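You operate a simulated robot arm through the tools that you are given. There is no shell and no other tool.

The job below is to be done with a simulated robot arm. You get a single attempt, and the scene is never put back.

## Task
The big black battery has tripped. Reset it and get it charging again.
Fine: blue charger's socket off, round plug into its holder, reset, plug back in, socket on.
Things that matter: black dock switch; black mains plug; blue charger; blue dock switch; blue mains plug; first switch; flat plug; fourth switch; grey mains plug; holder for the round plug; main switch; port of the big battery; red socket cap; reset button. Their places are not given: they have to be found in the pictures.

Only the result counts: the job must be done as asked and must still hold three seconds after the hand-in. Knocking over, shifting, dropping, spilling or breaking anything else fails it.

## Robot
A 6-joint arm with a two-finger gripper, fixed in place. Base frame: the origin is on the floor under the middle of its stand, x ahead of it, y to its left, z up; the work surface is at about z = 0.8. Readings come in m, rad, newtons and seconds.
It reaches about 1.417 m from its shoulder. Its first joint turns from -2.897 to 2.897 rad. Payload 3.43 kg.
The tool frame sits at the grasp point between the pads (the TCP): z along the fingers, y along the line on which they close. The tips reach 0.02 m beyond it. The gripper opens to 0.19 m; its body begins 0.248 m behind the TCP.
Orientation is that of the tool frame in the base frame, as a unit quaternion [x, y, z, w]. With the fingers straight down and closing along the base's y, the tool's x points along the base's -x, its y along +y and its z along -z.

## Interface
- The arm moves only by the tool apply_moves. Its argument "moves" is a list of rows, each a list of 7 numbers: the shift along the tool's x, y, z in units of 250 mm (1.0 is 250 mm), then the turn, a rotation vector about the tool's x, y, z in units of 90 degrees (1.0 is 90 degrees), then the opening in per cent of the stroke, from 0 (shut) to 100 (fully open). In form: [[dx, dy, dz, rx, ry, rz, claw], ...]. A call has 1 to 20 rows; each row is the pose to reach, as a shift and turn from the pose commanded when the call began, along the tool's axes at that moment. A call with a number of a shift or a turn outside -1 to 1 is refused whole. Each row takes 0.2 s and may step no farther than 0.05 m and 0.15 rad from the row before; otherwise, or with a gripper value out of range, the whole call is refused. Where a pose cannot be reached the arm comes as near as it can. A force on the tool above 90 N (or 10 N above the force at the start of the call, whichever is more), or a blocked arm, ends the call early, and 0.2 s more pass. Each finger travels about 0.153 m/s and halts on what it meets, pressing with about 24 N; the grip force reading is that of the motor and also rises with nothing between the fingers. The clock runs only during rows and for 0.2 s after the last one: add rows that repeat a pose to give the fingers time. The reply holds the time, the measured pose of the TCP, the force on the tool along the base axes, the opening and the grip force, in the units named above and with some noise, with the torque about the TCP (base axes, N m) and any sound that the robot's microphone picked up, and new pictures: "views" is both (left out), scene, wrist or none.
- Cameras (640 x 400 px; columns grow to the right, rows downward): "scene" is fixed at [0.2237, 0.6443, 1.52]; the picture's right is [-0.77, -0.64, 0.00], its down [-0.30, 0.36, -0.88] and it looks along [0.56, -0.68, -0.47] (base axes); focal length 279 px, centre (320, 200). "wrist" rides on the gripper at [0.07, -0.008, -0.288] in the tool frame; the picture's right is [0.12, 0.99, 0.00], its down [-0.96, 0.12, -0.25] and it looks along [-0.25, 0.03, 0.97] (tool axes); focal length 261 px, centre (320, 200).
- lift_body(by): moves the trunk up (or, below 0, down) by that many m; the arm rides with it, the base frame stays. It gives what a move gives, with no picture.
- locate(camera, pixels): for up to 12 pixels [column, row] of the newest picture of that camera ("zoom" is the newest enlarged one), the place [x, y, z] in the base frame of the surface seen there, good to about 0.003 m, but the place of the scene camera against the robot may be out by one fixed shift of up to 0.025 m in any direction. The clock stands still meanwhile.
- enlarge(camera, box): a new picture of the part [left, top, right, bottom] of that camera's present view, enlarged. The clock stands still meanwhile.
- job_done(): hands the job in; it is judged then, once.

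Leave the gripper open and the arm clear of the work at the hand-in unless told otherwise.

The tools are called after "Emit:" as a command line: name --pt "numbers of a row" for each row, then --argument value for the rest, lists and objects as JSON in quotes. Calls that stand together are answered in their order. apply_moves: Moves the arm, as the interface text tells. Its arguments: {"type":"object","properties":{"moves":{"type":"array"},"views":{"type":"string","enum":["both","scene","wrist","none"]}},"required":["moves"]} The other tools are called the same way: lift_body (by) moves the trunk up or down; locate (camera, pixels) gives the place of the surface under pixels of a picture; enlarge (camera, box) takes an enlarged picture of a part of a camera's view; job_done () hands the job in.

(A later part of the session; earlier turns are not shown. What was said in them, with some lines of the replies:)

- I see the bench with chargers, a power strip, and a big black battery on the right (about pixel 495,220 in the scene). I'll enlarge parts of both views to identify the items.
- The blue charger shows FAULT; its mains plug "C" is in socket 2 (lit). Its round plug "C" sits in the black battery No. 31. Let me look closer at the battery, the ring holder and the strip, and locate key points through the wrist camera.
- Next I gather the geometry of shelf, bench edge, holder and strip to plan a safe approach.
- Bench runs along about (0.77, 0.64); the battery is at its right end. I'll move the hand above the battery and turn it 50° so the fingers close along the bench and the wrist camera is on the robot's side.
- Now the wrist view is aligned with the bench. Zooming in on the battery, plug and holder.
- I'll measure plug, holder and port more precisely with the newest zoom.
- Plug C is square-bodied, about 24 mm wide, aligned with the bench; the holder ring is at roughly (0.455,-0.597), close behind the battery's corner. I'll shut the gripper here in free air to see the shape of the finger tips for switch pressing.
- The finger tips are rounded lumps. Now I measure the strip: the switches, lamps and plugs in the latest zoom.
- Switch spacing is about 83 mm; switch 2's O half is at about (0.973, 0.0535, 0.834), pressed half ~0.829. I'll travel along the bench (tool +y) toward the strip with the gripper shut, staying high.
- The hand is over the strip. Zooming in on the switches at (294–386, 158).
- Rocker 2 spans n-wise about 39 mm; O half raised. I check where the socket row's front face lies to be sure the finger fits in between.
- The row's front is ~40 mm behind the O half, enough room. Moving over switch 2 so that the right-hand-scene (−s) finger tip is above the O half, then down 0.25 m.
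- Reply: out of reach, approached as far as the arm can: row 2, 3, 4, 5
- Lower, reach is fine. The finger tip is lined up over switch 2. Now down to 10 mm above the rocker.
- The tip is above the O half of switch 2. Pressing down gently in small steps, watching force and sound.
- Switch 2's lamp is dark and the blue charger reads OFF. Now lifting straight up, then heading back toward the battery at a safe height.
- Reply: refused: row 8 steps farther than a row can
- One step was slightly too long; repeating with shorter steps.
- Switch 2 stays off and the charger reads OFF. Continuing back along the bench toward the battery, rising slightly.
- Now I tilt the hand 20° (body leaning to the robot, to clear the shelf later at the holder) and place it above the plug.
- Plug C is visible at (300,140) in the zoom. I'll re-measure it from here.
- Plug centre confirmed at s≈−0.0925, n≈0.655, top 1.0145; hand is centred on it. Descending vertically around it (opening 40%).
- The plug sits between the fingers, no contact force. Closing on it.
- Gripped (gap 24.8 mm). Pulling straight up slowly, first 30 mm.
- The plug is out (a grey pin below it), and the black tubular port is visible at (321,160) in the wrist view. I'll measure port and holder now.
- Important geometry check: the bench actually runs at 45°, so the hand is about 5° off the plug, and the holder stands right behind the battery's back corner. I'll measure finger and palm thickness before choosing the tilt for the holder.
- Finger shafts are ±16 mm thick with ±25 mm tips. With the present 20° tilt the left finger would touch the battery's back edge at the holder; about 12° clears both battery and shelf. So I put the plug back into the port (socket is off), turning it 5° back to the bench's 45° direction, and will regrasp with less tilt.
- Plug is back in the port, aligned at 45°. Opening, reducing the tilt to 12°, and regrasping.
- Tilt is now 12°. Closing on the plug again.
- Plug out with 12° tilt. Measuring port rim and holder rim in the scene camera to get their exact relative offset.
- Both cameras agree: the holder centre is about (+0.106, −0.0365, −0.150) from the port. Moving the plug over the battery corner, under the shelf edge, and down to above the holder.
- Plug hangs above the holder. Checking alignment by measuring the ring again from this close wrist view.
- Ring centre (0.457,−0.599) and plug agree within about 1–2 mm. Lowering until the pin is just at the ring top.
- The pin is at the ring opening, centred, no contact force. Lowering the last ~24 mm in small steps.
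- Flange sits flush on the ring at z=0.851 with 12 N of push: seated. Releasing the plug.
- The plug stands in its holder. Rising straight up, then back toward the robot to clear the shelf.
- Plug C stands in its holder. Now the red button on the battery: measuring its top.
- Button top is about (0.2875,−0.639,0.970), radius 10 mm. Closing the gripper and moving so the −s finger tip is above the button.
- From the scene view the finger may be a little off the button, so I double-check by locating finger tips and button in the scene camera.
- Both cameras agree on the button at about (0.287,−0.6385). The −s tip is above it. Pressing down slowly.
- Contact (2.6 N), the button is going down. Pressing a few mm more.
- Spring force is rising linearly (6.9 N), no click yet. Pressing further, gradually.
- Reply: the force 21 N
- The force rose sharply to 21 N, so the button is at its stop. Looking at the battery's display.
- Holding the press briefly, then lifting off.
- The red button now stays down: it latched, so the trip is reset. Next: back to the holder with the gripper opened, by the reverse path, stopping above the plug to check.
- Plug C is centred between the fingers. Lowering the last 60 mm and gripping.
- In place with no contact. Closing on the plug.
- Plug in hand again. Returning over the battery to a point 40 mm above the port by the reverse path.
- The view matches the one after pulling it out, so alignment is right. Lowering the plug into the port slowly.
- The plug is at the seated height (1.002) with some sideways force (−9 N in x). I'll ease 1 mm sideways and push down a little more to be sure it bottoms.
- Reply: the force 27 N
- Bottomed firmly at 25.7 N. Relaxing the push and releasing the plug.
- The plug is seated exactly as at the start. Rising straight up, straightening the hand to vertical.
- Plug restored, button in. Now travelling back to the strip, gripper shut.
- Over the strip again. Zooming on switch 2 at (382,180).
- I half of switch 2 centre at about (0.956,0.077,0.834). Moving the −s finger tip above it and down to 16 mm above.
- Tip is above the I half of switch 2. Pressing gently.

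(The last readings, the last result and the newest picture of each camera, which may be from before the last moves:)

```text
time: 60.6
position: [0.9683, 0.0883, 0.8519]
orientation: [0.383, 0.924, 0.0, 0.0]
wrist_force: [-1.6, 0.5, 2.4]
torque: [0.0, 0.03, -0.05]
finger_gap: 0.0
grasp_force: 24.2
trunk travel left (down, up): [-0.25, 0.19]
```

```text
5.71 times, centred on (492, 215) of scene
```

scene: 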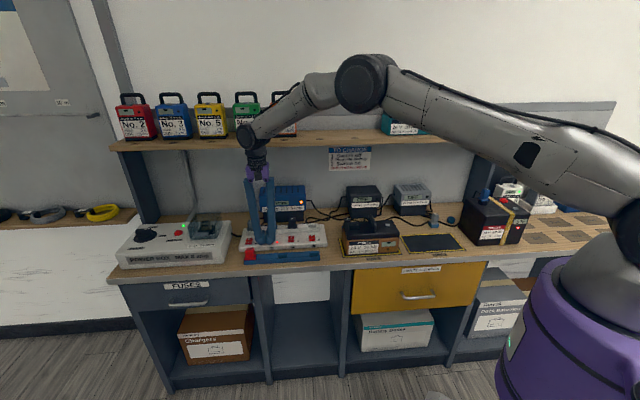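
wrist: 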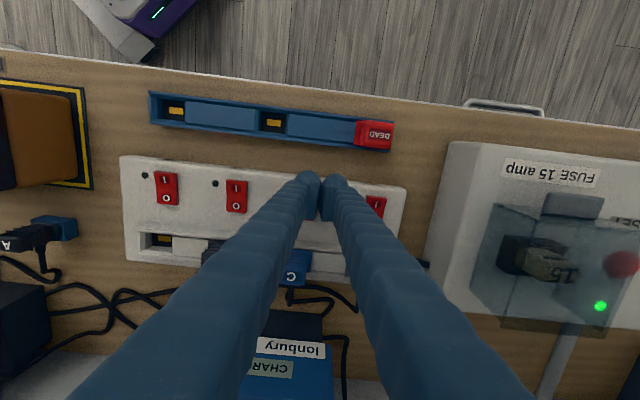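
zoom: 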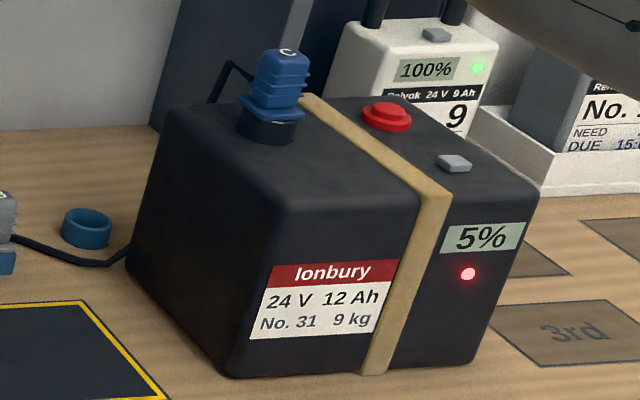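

Lamp 2 is lit, the charger reads CHARGING and the battery shows 5%. A small extra push so the rocker is fully over, then lifting off straight up.

Emit:
apply_moves --pt "0 0 0.006 0 0 0 0" --pt "0 0 0.01 0 0 0 0" --pt "0 0 -0.05 0 0 0 0" --pt "0 0 -0.2 0 0 0 0" --pt "0 0 -0.38 0 0 0 0" --pt "0 0 -0.56 0 0 0 0" --pt "0 0 -0.7 0 0 0 0" --pt "0 0 -0.78 0 0 0 0" --views "both"

Emit:
enlarge --camera "scene" --box '[235, 175, 335, 265]'

```text
time: 62.4
position: [0.9677, 0.0892, 1.0478]
orientation: [0.383, 0.924, 0.001, -0.001]
wrist_force: [-0.6, 0.7, 0.8]
torque: [0.01, -0.02, -0.01]
finger_gap: 0.0001
grasp_force: 24.2
trunk travel left (down, up): [-0.25, 0.19]
```

scene: 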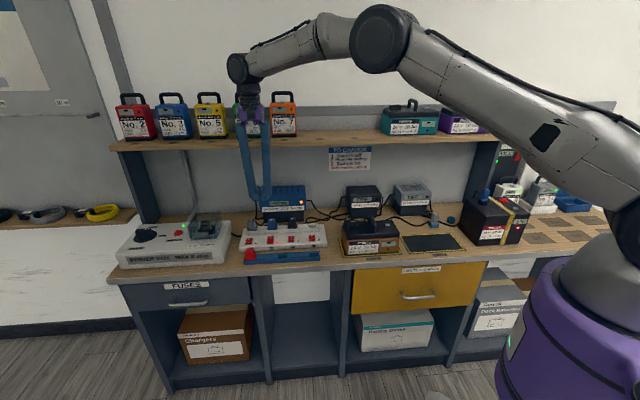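
wrist: 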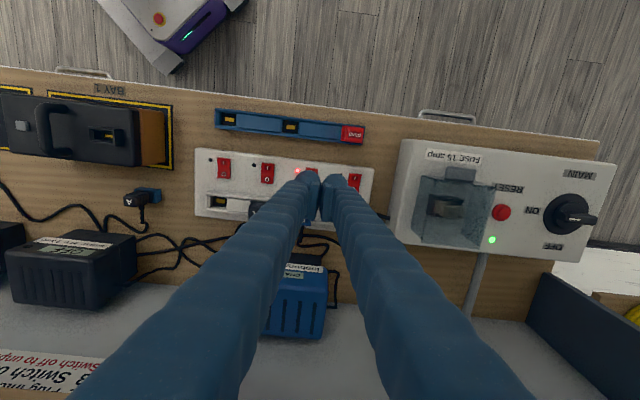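

```text
4.44 times, centred on (285, 220) of scene
```

zoom: 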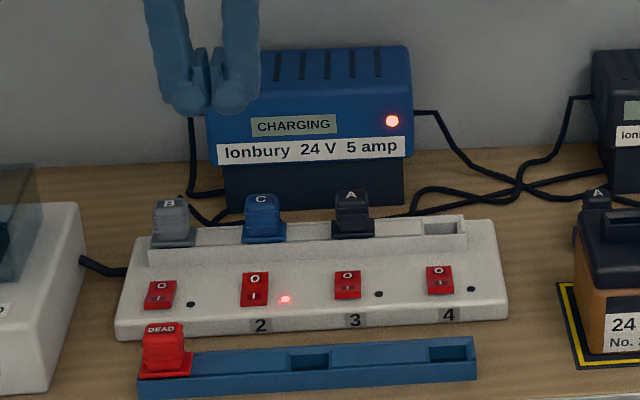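

Switch 2 is on, charger reads CHARGING. Now withdrawing toward the robot side, rising, and opening the gripper clear of everything.

Emit:
apply_moves --pt "0.12 -0.1 -0.05 0 0 0 0" --pt "0.24 -0.2 -0.1 0 0 0 0" --pt "0.36 -0.3 -0.15 0 0 0 0" --pt "0.48 -0.4 -0.2 0 0 0 30" --pt "0.6 -0.5 -0.25 0 0 0 60" --pt "0.7 -0.6 -0.3 0 0 0 100" --pt "0.7 -0.6 -0.3 0 0 0 100" --pt "0.7 -0.6 -0.3 0 0 0 100" --pt "0.7 -0.6 -0.3 0 0 0 100" --views "both"

Emit:
enlarge --camera "scene" --box '[230, 170, 350, 270]'

Emit:
enlarge --camera "scene" --box '[430, 130, 610, 260]'

```text
time: 64.4
position: [0.7381, 0.1059, 1.1195]
orientation: [0.382, 0.924, -0.002, -0.001]
wrist_force: [0.1, -0.3, -0.8]
torque: [0.0, 0.02, -0.01]
finger_gap: 0.19
grasp_force: 0.1
trunk travel left (down, up): [-0.25, 0.19]
```

scene: 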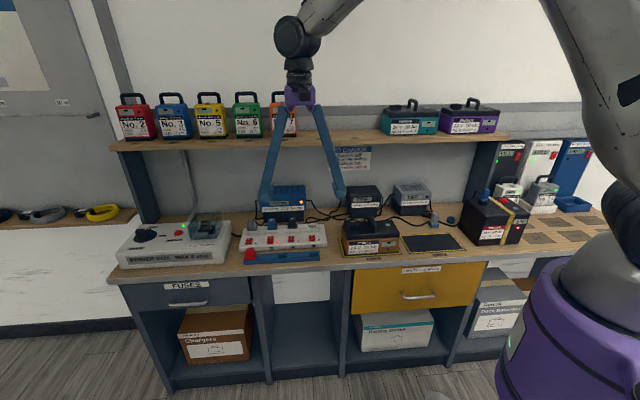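
wrist: 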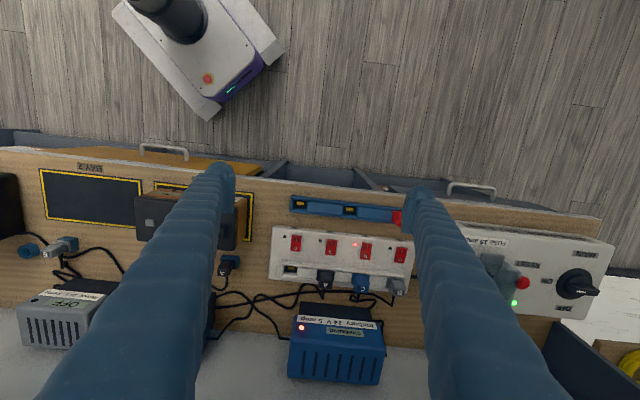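

```text
4.00 times, centred on (290, 220) of scene
```

zoom: 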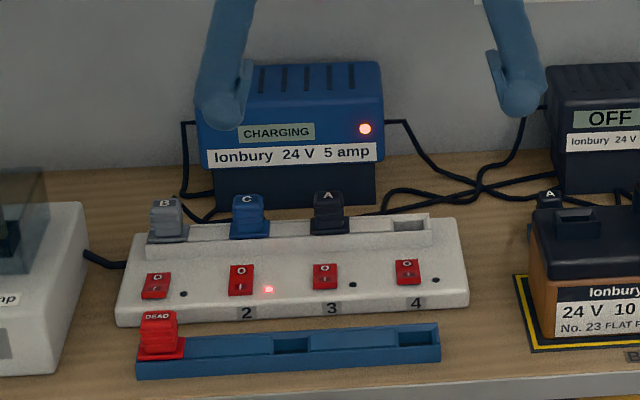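

```text
3.08 times, centred on (520, 195) of scene
```

zoom: 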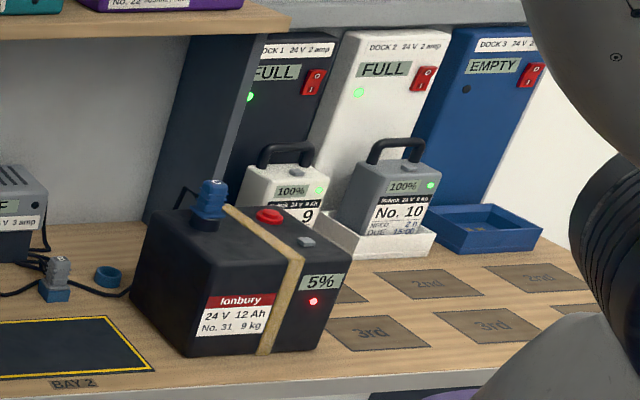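

The charger reads CHARGING with lamp 2 lit. The battery shows 5% with plug C in its port and the reset button in. Nothing else looks moved. The gripper is open and the arm is clear of the bench, so I'm handing the job in.

Emit:
job_done

```text
The job is handed in.
```

The big black battery (No. 31) has been reset and is charging again. At hand-in the blue charger read CHARGING and the battery showed 5%.

1. **Socket off:** I switched off socket 2, which feeds the blue charger. Its lamp went dark and the charger read OFF.
2. **Plug to holder:** I pulled the round plug from the battery and stood it in its holder. It took two grips. After the first pull I put the plug back with the socket still off, because that grip angle would have hit the battery's edge at the holder.
3. **Reset:** I pressed the red button on the battery until it reached its stop, and it stayed in.
4. **Plug back:** I put the round plug back in the battery's port and pushed it down until it stopped.
5. **Socket on:** I switched socket 2 back on, and its lamp lit.

In the last pictures nothing else on the bench had moved. The gripper was open and the arm was clear of the work when I handed in.
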